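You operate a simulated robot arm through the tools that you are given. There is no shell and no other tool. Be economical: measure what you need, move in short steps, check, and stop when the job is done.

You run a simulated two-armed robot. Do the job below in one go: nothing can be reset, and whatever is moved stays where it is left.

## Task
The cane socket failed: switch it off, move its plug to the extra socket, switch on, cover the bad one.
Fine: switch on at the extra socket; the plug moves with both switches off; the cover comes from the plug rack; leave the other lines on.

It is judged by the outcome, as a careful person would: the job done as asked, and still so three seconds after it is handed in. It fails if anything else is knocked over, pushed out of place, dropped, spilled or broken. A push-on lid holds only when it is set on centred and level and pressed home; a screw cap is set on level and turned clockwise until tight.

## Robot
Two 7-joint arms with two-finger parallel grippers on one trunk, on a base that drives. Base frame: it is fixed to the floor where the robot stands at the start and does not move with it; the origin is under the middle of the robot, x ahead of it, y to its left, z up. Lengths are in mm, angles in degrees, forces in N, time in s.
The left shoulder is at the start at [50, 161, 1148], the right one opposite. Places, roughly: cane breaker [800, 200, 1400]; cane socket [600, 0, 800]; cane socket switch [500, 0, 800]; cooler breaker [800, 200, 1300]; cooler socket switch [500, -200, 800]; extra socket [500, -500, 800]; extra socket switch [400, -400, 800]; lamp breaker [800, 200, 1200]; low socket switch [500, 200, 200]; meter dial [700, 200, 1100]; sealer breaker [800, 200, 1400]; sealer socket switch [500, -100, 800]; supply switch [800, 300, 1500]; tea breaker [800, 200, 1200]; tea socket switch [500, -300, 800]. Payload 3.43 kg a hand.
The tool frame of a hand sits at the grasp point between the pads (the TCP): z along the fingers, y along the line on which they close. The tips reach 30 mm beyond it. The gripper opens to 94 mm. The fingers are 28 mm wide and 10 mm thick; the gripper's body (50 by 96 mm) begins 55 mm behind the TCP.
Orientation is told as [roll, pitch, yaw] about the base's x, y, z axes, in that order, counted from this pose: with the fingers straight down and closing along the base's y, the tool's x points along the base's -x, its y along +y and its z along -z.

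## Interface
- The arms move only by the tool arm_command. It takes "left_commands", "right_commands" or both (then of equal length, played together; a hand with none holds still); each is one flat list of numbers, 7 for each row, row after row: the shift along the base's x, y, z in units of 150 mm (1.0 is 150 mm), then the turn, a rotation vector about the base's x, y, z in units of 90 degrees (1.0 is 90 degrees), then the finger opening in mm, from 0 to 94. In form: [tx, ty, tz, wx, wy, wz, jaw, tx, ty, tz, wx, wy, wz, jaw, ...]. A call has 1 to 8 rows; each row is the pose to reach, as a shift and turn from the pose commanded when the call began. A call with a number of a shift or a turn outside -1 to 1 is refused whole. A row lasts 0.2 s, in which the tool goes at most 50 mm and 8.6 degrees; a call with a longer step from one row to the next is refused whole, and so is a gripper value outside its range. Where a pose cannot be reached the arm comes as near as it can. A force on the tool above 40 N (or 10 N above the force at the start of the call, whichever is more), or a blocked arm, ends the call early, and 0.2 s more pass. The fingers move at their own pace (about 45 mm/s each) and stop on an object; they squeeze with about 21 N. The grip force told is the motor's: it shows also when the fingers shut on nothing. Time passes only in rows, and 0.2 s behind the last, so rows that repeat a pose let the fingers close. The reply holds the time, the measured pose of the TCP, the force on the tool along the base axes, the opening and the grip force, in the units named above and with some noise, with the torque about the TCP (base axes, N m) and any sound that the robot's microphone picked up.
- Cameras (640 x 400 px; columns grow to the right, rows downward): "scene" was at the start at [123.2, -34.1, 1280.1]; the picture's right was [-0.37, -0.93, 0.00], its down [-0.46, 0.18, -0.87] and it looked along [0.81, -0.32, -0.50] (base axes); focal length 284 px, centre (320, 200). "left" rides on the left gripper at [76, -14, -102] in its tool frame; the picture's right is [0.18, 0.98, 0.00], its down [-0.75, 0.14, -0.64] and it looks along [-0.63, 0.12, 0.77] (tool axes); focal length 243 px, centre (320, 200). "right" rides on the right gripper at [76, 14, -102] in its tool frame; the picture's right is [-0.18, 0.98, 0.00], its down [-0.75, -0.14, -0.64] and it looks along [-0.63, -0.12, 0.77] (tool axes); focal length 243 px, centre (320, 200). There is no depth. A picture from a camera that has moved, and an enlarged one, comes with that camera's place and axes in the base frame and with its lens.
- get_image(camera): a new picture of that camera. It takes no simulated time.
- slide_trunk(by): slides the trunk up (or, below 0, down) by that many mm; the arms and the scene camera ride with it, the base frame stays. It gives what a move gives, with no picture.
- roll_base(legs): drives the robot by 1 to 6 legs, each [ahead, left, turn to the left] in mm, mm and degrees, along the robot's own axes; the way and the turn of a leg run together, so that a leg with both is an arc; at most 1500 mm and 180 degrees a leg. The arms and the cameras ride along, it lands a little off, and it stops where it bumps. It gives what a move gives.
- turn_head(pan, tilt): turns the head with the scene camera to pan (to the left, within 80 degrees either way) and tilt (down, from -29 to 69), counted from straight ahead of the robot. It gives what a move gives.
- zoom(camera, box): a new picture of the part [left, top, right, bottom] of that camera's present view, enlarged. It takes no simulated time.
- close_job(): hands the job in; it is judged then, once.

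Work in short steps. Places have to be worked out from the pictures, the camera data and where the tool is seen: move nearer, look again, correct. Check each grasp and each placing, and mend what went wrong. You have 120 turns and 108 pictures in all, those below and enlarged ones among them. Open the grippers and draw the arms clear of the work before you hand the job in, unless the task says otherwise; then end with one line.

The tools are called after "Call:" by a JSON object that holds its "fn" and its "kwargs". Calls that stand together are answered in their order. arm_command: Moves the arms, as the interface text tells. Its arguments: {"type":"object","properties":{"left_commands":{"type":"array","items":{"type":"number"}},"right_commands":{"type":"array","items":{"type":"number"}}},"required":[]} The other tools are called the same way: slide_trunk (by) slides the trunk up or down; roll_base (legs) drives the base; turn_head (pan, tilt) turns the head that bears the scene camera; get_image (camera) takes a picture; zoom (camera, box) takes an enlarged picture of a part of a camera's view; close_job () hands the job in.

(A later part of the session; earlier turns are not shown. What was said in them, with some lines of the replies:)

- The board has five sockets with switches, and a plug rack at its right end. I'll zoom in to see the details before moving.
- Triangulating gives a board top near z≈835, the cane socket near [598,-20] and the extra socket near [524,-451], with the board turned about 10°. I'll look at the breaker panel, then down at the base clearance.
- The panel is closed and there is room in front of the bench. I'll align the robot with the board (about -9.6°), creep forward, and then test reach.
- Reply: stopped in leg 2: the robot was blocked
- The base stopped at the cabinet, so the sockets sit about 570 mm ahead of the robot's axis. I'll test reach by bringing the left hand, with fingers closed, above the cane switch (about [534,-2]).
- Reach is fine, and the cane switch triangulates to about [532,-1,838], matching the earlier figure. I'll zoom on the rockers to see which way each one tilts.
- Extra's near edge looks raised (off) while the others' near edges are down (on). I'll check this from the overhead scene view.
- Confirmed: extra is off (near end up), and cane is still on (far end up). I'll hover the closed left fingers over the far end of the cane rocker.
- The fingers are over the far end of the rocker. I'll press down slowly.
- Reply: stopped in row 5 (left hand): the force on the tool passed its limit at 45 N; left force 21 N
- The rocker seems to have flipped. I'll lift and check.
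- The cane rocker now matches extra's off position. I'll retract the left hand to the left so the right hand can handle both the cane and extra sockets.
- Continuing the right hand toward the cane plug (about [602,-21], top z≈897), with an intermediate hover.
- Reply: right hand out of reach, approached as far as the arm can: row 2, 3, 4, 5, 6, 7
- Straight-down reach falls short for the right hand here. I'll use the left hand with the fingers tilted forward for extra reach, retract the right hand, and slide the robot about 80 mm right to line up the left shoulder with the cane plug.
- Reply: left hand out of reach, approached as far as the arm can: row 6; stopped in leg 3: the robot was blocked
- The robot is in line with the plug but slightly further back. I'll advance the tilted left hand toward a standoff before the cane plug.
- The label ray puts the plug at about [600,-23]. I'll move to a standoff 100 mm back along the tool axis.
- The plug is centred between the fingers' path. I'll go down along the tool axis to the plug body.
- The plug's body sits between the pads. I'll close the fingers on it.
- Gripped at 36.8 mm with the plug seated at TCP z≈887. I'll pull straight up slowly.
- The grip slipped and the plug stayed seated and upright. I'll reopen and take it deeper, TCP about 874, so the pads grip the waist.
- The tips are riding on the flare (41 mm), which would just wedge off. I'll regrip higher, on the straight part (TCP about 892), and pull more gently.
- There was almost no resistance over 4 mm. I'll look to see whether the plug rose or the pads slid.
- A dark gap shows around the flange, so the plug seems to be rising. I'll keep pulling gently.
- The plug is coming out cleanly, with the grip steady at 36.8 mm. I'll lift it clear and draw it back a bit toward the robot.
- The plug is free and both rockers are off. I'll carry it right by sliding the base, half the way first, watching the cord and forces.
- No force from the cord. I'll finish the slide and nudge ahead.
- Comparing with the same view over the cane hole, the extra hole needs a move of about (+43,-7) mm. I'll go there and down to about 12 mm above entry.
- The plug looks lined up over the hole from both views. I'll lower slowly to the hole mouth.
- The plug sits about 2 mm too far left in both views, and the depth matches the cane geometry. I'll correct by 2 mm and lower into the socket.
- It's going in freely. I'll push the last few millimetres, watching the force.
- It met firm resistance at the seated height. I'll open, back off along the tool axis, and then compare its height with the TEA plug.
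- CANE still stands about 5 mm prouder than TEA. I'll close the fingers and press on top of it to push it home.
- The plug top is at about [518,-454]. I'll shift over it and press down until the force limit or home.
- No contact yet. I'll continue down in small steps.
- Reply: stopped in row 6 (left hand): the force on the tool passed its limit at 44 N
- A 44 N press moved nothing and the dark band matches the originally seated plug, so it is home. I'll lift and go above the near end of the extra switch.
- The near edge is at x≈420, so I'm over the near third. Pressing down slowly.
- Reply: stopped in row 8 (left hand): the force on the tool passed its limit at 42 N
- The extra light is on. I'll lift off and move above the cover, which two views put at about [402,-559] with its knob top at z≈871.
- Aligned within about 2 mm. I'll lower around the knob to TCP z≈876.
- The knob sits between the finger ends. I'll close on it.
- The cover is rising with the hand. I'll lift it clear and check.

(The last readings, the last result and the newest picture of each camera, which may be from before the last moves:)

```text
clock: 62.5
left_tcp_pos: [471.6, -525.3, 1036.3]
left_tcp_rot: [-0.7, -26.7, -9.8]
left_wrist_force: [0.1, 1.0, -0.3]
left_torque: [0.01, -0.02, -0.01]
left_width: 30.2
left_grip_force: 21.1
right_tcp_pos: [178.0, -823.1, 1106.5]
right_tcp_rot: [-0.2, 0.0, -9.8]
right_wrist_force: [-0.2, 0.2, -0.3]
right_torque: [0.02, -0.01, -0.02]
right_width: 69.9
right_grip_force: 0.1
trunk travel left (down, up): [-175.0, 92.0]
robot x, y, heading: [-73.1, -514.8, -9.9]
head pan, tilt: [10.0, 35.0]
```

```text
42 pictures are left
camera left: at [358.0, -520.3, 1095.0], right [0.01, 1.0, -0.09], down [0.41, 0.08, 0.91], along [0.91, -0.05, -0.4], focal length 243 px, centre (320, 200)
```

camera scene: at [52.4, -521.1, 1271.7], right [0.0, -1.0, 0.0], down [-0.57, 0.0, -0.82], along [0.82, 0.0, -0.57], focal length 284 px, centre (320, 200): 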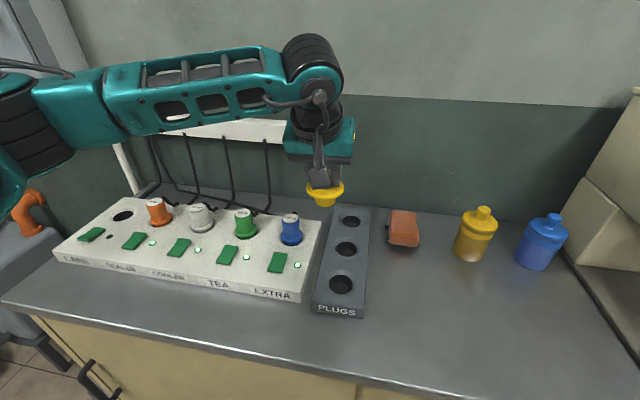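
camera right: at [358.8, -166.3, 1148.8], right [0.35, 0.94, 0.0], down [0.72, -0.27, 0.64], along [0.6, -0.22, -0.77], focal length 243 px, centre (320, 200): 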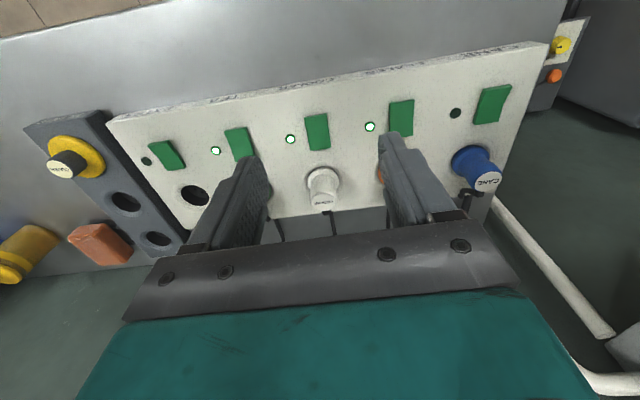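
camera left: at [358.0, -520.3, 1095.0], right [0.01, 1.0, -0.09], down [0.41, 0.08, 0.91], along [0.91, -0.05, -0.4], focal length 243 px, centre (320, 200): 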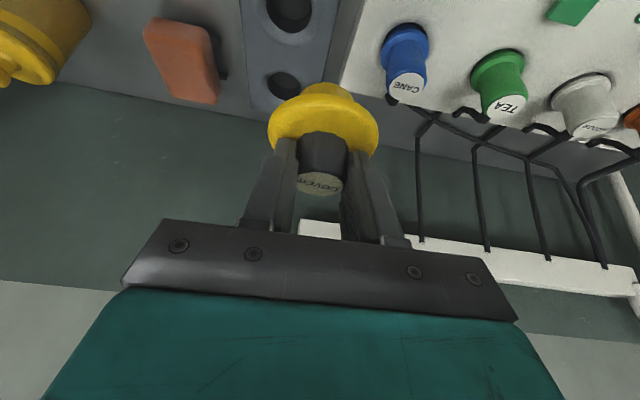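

The cover is held level. I'll back off slightly and drive left to the cane socket.

Call:
{"fn": "roll_base", "kwargs": {"legs": [[-28, 0, 0], [0, 220, 0], [0, 215, 0], [20, 0, 0]]}}

Call:
{"fn": "get_image", "kwargs": {"camera": "scene"}}

```text
clock: 68.2
left_tcp_pos: [535.6, -96.2, 1036.2]
left_tcp_rot: [-0.6, -26.6, -9.9]
left_wrist_force: [-0.5, 0.5, -0.8]
left_torque: [-0.02, 0.0, -0.01]
left_width: 29.8
left_grip_force: 21.3
right_tcp_pos: [240.5, -394.3, 1105.5]
right_tcp_rot: [-0.1, -0.1, -10.0]
right_wrist_force: [0.3, -0.3, 0.0]
right_torque: [-0.01, -0.03, -0.01]
right_width: 69.8
right_grip_force: 0.1
trunk travel left (down, up): [-175.0, 92.0]
robot x, y, heading: [-8.7, -80.0, -10.0]
head pan, tilt: [10.0, 35.0]
stopped in leg 4: the robot was blocked; the commanded pose is now the measured one
```

```text
41 pictures are left
camera scene: at [115.9, -90.2, 1271.9], right [0.0, -1.0, 0.0], down [-0.57, 0.0, -0.82], along [0.82, 0.0, -0.57], focal length 284 px, centre (320, 200)
```

scene: 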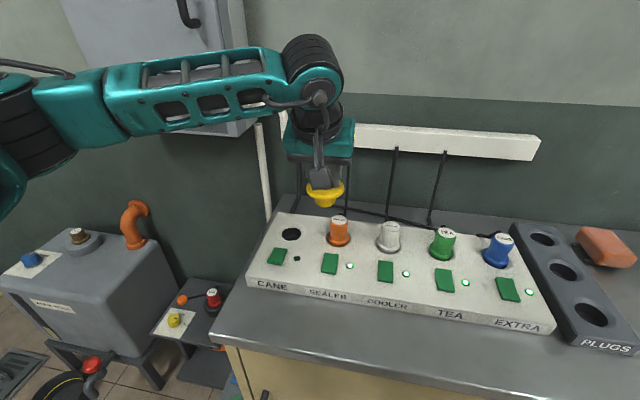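

The robot is back at the cane station. I'll move the cover above the cane hole (about [602,-22]) and hover.

Call:
{"fn": "arm_command", "kwargs": {"left_commands": [0.1, 0.12, -0.02, 0, 0, 0, 0, 0.2, 0.25, -0.05, 0, 0, 0, 0, 0.3, 0.38, -0.1, 0, 0, 0, 0, 0.396, 0.5, -0.2, 0, 0, 0, 0, 0.396, 0.5, -0.35, 0, 0, 0, 0, 0.396, 0.5, -0.5, 0, 0, 0, 0, 0.396, 0.5, -0.5, 0, 0, 0, 0]}}

Call:
{"fn": "get_image", "kwargs": {"camera": "left"}}

Call:
{"fn": "zoom", "kwargs": {"camera": "scene", "box": [220, 140, 360, 270]}}

```text
clock: 69.8
left_tcp_pos: [595.8, -19.9, 962.4]
left_tcp_rot: [-0.7, -26.6, -9.9]
left_wrist_force: [-0.1, -0.3, -0.9]
left_torque: [0.01, 0.02, -0.02]
left_width: 30.1
left_grip_force: 20.9
right_tcp_pos: [242.9, -393.0, 1106.0]
right_tcp_rot: [-0.1, -0.1, -10.1]
right_wrist_force: [0.2, 0.1, 0.4]
right_torque: [0.0, -0.04, -0.03]
right_width: 69.9
right_grip_force: 0.0
trunk travel left (down, up): [-175.0, 92.0]
robot x, y, heading: [-7.9, -81.8, -9.9]
head pan, tilt: [10.0, 35.0]
```

```text
40 pictures are left
camera left: at [481.4, -14.7, 1019.9], right [0.01, 1.0, -0.09], down [0.41, 0.08, 0.91], along [0.91, -0.05, -0.4], focal length 243 px, centre (320, 200)
```

left: 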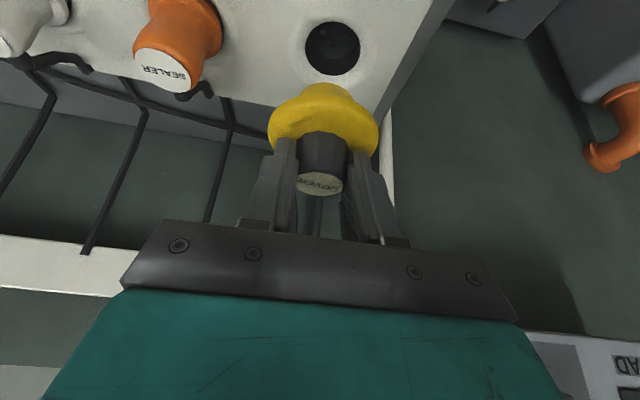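

```text
3.08 times, centred on (290, 205) of scene
camera zoom: at [116.6, -90.3, 1271.8], right [0.0, -1.0, 0.0], down [-0.57, 0.0, -0.82], along [0.82, 0.0, -0.57], focal length 872 px, centre (412, 185)
```

zoom: 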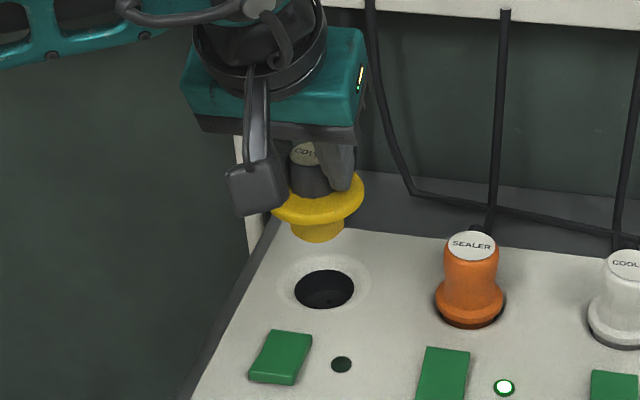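

Cover and hole agree within about 3 mm, but the disc looks slightly tilted in the scene view. I'll zoom in closer to judge.

Call:
{"fn": "zoom", "kwargs": {"camera": "scene", "box": [275, 175, 345, 245]}}

Call:
{"fn": "zoom", "kwargs": {"camera": "left", "box": [240, 10, 420, 210]}}

```text
5.71 times, centred on (310, 210) of scene
camera zoom: at [116.6, -90.3, 1271.8], right [0.0, -1.0, 0.0], down [-0.57, 0.0, -0.82], along [0.82, 0.0, -0.57], focal length 1620 px, centre (377, 143)
```

zoom: 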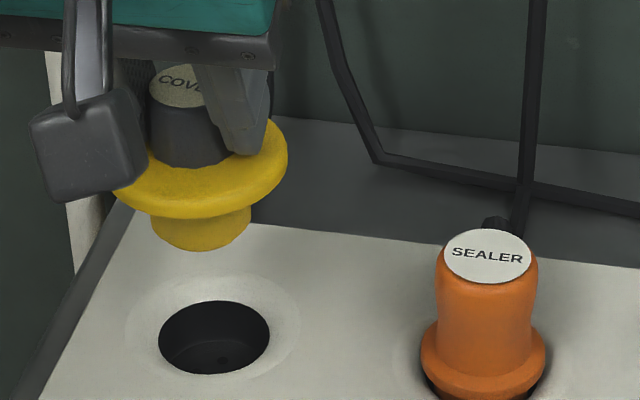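

```text
2.00 times, centred on (330, 110) of left
camera zoom: at [481.4, -14.7, 1019.9], right [0.01, 1.0, -0.09], down [0.41, 0.08, 0.91], along [0.91, -0.05, -0.4], focal length 485 px, centre (300, 380)
```

zoom: 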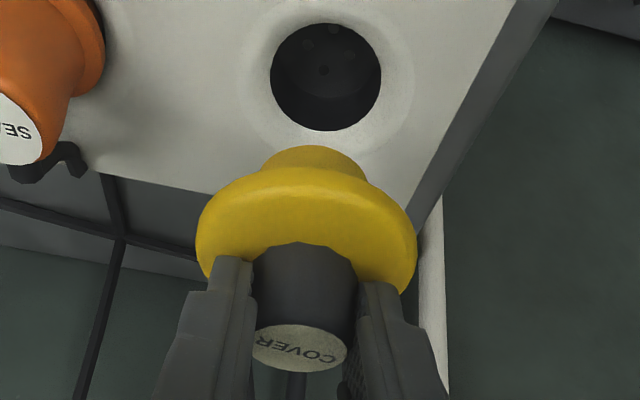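

It's only about 2° off, mostly perspective, and the stub lines up laterally with the hole. I'll shift 2 mm forward and lower to just above the hole.

Call:
{"fn": "arm_command", "kwargs": {"left_commands": [0.013, -0.004, -0.1, 0, 0, 0, 0, 0.013, -0.004, -0.2, 0, 0, 0, 0, 0.013, -0.004, -0.3, 0, 0, 0, 0, 0.013, -0.004, -0.38, 0, 0, 0, 0, 0.013, -0.004, -0.38, 0, 0, 0, 0]}}

Call:
{"fn": "zoom", "kwargs": {"camera": "scene", "box": [265, 185, 335, 255]}}

Call:
{"fn": "zoom", "kwargs": {"camera": "left", "box": [240, 30, 420, 210]}}

```text
clock: 71.0
left_tcp_pos: [597.8, -22.3, 902.8]
left_tcp_rot: [-0.7, -26.7, -9.9]
left_wrist_force: [0.0, 0.3, -0.4]
left_torque: [-0.02, 0.0, -0.05]
left_width: 30.1
left_grip_force: 21.1
right_tcp_pos: [241.7, -392.8, 1105.8]
right_tcp_rot: [-0.1, -0.2, -10.1]
right_wrist_force: [0.5, -0.1, 0.8]
right_torque: [0.01, 0.03, -0.02]
right_width: 70.1
right_grip_force: 0.0
trunk travel left (down, up): [-175.0, 92.0]
robot x, y, heading: [-6.9, -84.3, -10.0]
head pan, tilt: [10.0, 35.0]
```

```text
5.71 times, centred on (300, 220) of scene
camera zoom: at [116.6, -90.3, 1271.8], right [0.0, -1.0, 0.0], down [-0.57, 0.0, -0.82], along [0.82, 0.0, -0.57], focal length 1620 px, centre (434, 86)
```

zoom: 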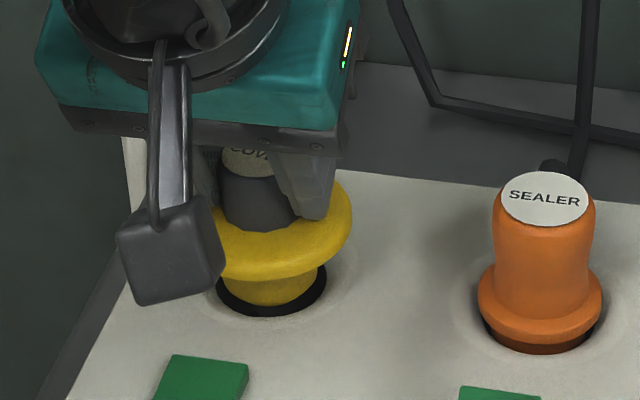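

```text
2.22 times, centred on (330, 120) of left
camera zoom: at [483.4, -15.6, 961.7], right [0.01, 1.0, -0.09], down [0.41, 0.08, 0.91], along [0.91, -0.05, -0.4], focal length 539 px, centre (298, 378)
```

zoom: 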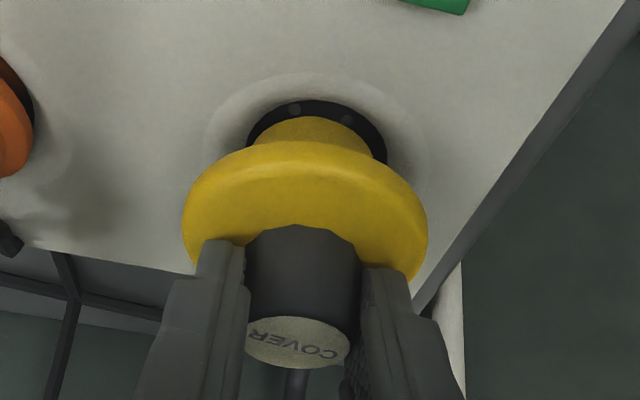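

The stub sits over the hole opening, roughly centred. I'll lower gently and watch the force.

Call:
{"fn": "arm_command", "kwargs": {"left_commands": [0, 0, -0.03, 0, 0, 0, 0, 0, 0, -0.06, 0, 0, 0, 0, 0, 0, -0.09, 0, 0, 0, 0, 0, 0, -0.11, 0, 0, 0, 0, 0, 0, -0.13, 0, 0, 0, 0, 0, 0, -0.15, 0, 0, 0, 0]}}

Call:
{"fn": "zoom", "kwargs": {"camera": "scene", "box": [265, 185, 335, 255]}}

Call:
{"fn": "zoom", "kwargs": {"camera": "left", "box": [240, 30, 420, 210]}}

```text
clock: 72.4
left_tcp_pos: [599.4, -23.2, 881.0]
left_tcp_rot: [-0.6, -26.8, -9.9]
left_wrist_force: [11.7, -2.2, 3.0]
left_torque: [-0.16, -0.68, -0.05]
left_width: 29.8
left_grip_force: 21.3
right_tcp_pos: [242.9, -394.4, 1104.5]
right_tcp_rot: [-0.1, 0.0, -10.0]
right_wrist_force: [-0.4, -0.1, 0.0]
right_torque: [0.0, -0.01, -0.05]
right_width: 69.8
right_grip_force: 0.2
trunk travel left (down, up): [-175.0, 92.0]
robot x, y, heading: [-11.0, -81.2, -10.2]
head pan, tilt: [10.0, 35.0]
```

```text
5.71 times, centred on (300, 220) of scene
camera zoom: at [117.2, -90.6, 1271.7], right [0.0, -1.0, 0.0], down [-0.57, 0.0, -0.82], along [0.82, 0.0, -0.57], focal length 1620 px, centre (434, 86)
```

zoom: 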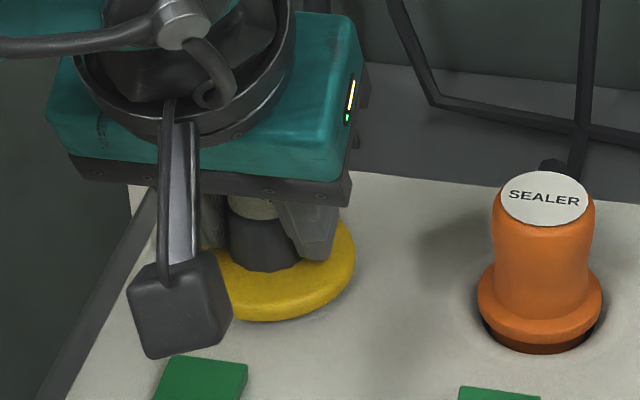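

```text
2.22 times, centred on (330, 120) of left
camera zoom: at [484.8, -16.3, 939.6], right [0.01, 1.0, -0.09], down [0.4, 0.08, 0.91], along [0.91, -0.05, -0.4], focal length 539 px, centre (298, 378)
```

zoom: 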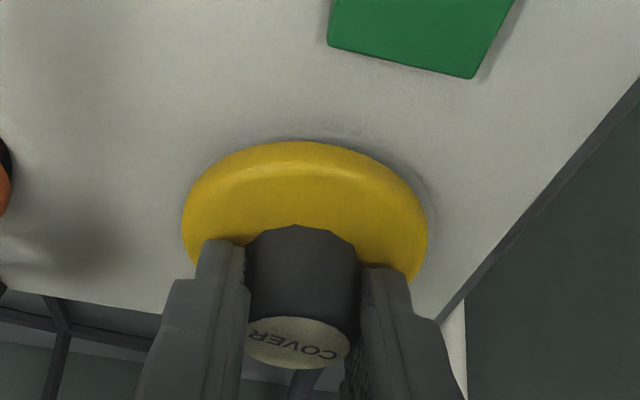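

The stub is in, with a +x side load from the near wall. I'll ease 2 mm in +x and press further.

Call:
{"fn": "arm_command", "kwargs": {"left_commands": [0.013, -0.003, 0, 0, 0, 0, 0, 0.013, -0.003, -0.01, 0, 0, 0, 0, 0.013, -0.003, -0.02, 0, 0, 0, 0, 0.013, -0.003, -0.03, 0, 0, 0, 0, 0.013, -0.003, -0.04, 0, 0, 0, 0, 0.013, -0.003, -0.05, 0, 0, 0, 0]}}

```text
clock: 73.8
left_tcp_pos: [599.9, -21.5, 876.0]
left_tcp_rot: [-0.6, -26.8, -9.9]
left_wrist_force: [-1.8, 1.2, 10.5]
left_torque: [0.18, 0.2, 0.02]
left_width: 30.0
left_grip_force: 21.1
right_tcp_pos: [241.3, -393.8, 1104.8]
right_tcp_rot: [-0.1, -0.2, -10.1]
right_wrist_force: [0.0, -0.5, 0.4]
right_torque: [0.01, -0.03, 0.0]
right_width: 69.9
right_grip_force: 0.0
trunk travel left (down, up): [-175.0, 92.0]
robot x, y, heading: [-10.2, -81.9, -9.9]
head pan, tilt: [10.0, 35.0]
```

Now it's pure vertical contact. I'll press a bit harder, then release and press on top.

Call:
{"fn": "arm_command", "kwargs": {"left_commands": [0, 0, -0.01, 0, 0, 0, 0, 0, 0, -0.02, 0, 0, 0, 0, 0, 0, -0.03, 0, 0, 0, 0, 0, 0, -0.04, 0, 0, 0, 0]}}

Call:
{"fn": "zoom", "kwargs": {"camera": "scene", "box": [265, 185, 335, 255]}}

Call:
{"fn": "zoom", "kwargs": {"camera": "left", "box": [240, 30, 420, 210]}}

```text
clock: 74.8
left_tcp_pos: [600.1, -22.4, 876.4]
left_tcp_rot: [-0.8, -27.3, -9.8]
left_wrist_force: [-7.4, 6.3, 35.7]
left_torque: [0.56, 0.36, 0.03]
left_width: 30.1
left_grip_force: 21.1
right_tcp_pos: [238.9, -393.5, 1107.7]
right_tcp_rot: [0.0, -0.4, -9.9]
right_wrist_force: [0.4, 0.2, 0.1]
right_torque: [-0.03, -0.02, -0.02]
right_width: 70.0
right_grip_force: 0.0
trunk travel left (down, up): [-175.0, 92.0]
robot x, y, heading: [-7.7, -79.4, -10.0]
head pan, tilt: [10.0, 35.0]
```

```text
5.71 times, centred on (300, 220) of scene
camera zoom: at [112.3, -90.1, 1272.6], right [0.0, -1.0, 0.0], down [-0.57, 0.0, -0.82], along [0.82, 0.0, -0.57], focal length 1620 px, centre (434, 86)
```

zoom: 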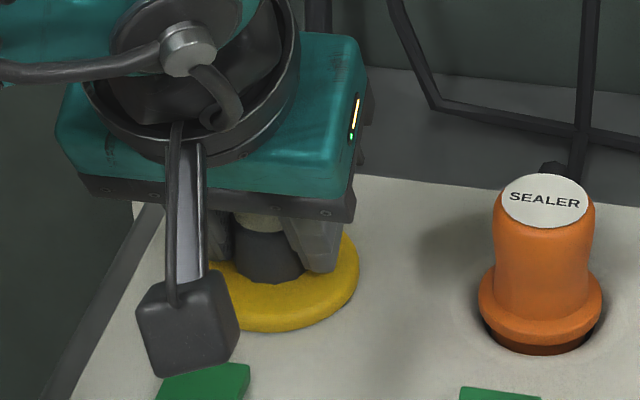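

```text
2.22 times, centred on (330, 120) of left
camera zoom: at [484.5, -17.0, 932.1], right [0.01, 1.0, -0.1], down [0.39, 0.08, 0.92], along [0.92, -0.05, -0.39], focal length 539 px, centre (298, 378)
```

zoom: 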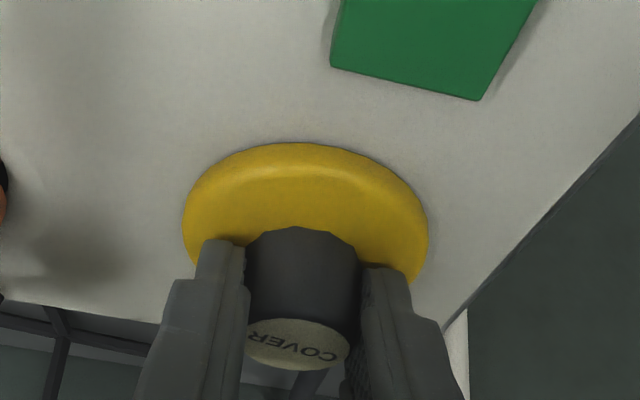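

It bottomed out at TCP 876 with 36 N and sits flat. I'll release, back away and inspect.

Call:
{"fn": "arm_command", "kwargs": {"left_commands": [0, 0, 0.03, 0, 0, 0, 30, 0, 0, 0.03, 0, 0, 0, 50, 0, 0, 0.03, 0, 0, 0, 65, -0.03, 0.005, 0.12, 0, 0, 0, 65, -0.08, 0.012, 0.3, 0, 0, 0, 65, -0.15, 0.025, 0.5, 0, 0, 0, 65, -0.25, 0.2, 0.7, 0, 0, 0, 65, -0.4, 0.45, 0.75, 0, 0, 0, 65]}}

Call:
{"fn": "zoom", "kwargs": {"camera": "scene", "box": [240, 180, 360, 290]}}

Call:
{"fn": "get_image", "kwargs": {"camera": "left"}}

```text
clock: 76.6
left_tcp_pos: [541.2, 45.2, 980.8]
left_tcp_rot: [-0.8, -26.6, -9.9]
left_wrist_force: [-0.3, 0.6, 0.8]
left_torque: [0.0, 0.0, 0.01]
left_width: 65.1
left_grip_force: 0.0
right_tcp_pos: [243.4, -393.8, 1106.3]
right_tcp_rot: [-0.1, -0.2, -10.0]
right_wrist_force: [-0.5, 0.1, 0.4]
right_torque: [0.03, -0.01, -0.04]
right_width: 70.0
right_grip_force: 0.0
trunk travel left (down, up): [-175.0, 92.0]
robot x, y, heading: [-9.1, -82.9, -10.0]
head pan, tilt: [10.0, 35.0]
```

```text
3.64 times, centred on (300, 235) of scene
camera zoom: at [116.2, -89.8, 1271.8], right [0.0, -1.0, 0.0], down [-0.57, 0.0, -0.82], along [0.82, 0.0, -0.57], focal length 1031 px, centre (393, 73)
```

zoom: 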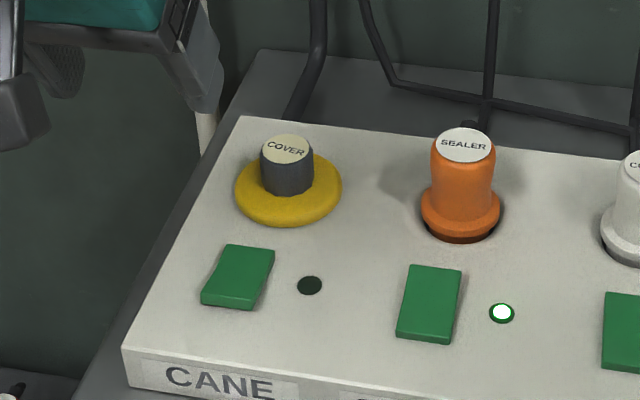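

```text
29 pictures are left
camera left: at [427.1, 51.2, 1039.9], right [0.01, 1.0, -0.09], down [0.41, 0.08, 0.91], along [0.91, -0.05, -0.4], focal length 243 px, centre (320, 200)
```

left: 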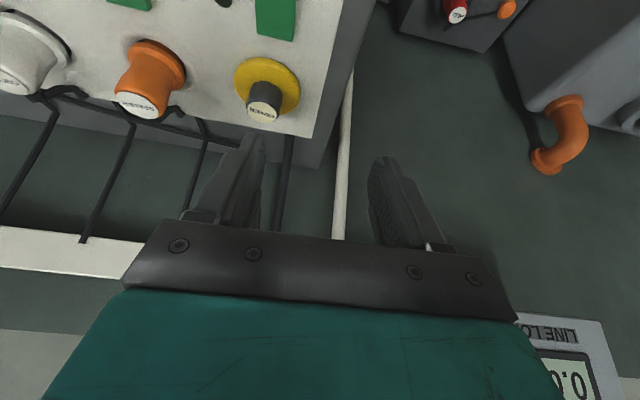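

The cover sits level and flush on the cane socket. I'll draw the left arm clear and take a final overall look.

Call:
{"fn": "arm_command", "kwargs": {"left_commands": [-0.2, 0.1, 0.2, 0, 0, 0, 80, -0.4, 0.2, 0.4, 0, 0, 0, 90, -0.6, 0.3, 0.6, 0, 0, 0, 90, -0.8, 0.4, 0.75, 0, 0, 0, 90, -1.0, 0.5, 0.85, 0, 0, 0, 90, -1.0, 0.5, 0.85, 0, 0, 0, 90]}}

Call:
{"fn": "turn_head", "kwargs": {"pan": -15, "tilt": 40}}

Call:
{"fn": "zoom", "kwargs": {"camera": "scene", "box": [100, 60, 480, 300]}}

```text
clock: 78.0
left_tcp_pos: [388.2, 119.5, 1106.5]
left_tcp_rot: [-0.6, -26.5, -9.9]
left_wrist_force: [-0.2, 0.2, -0.7]
left_torque: [0.04, 0.01, 0.02]
left_width: 90.0
left_grip_force: 0.0
right_tcp_pos: [242.2, -394.4, 1104.5]
right_tcp_rot: [-0.1, -0.1, -10.0]
right_wrist_force: [0.2, 0.3, 0.5]
right_torque: [0.0, 0.0, 0.03]
right_width: 70.1
right_grip_force: 0.0
trunk travel left (down, up): [-175.0, 92.0]
robot x, y, heading: [-11.3, -82.3, -10.2]
head pan, tilt: [10.0, 35.0]
```

```text
clock: 78.9
left_tcp_pos: [388.6, 119.6, 1107.3]
left_tcp_rot: [-0.7, -26.6, -10.0]
left_wrist_force: [0.5, -0.6, 0.0]
left_torque: [0.02, 0.0, -0.01]
left_width: 90.0
left_grip_force: 0.0
right_tcp_pos: [241.3, -393.6, 1104.0]
right_tcp_rot: [-0.1, 0.0, -10.0]
right_wrist_force: [-0.7, -0.9, -0.1]
right_torque: [0.0, -0.01, -0.01]
right_width: 70.0
right_grip_force: 0.0
trunk travel left (down, up): [-175.0, 92.0]
robot x, y, heading: [-10.2, -82.1, -10.1]
head pan, tilt: [-15.0, 40.0]
```

```text
1.67 times, centred on (290, 180) of scene
camera zoom: at [105.6, -126.2, 1264.2], right [-0.42, -0.91, 0.0], down [-0.58, 0.27, -0.77], along [0.69, -0.32, -0.64], focal length 472 px, centre (370, 233)
```

zoom: 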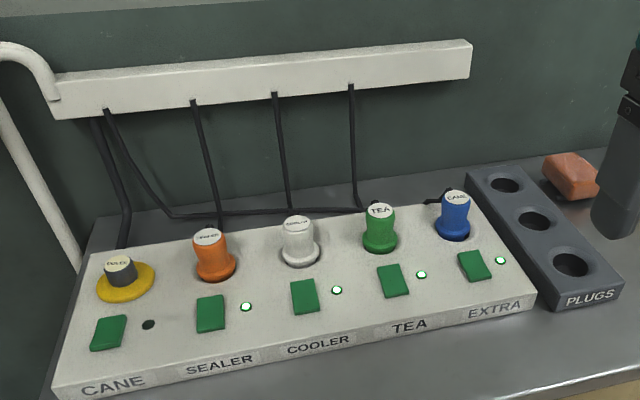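

The cane switch is off and its socket is covered. The plug is seated in extra with its light on, the other lines are lit, and nothing is disturbed, so I'm handing the job in.

Call:
{"fn": "close_job", "kwargs": {}}

```text
The job is handed in.
```

The cane socket is switched off and covered with the rack cover. Its plug is now in the extra socket, which is switched on with its light lit, and the sealer, cooler and tea lines stayed on.
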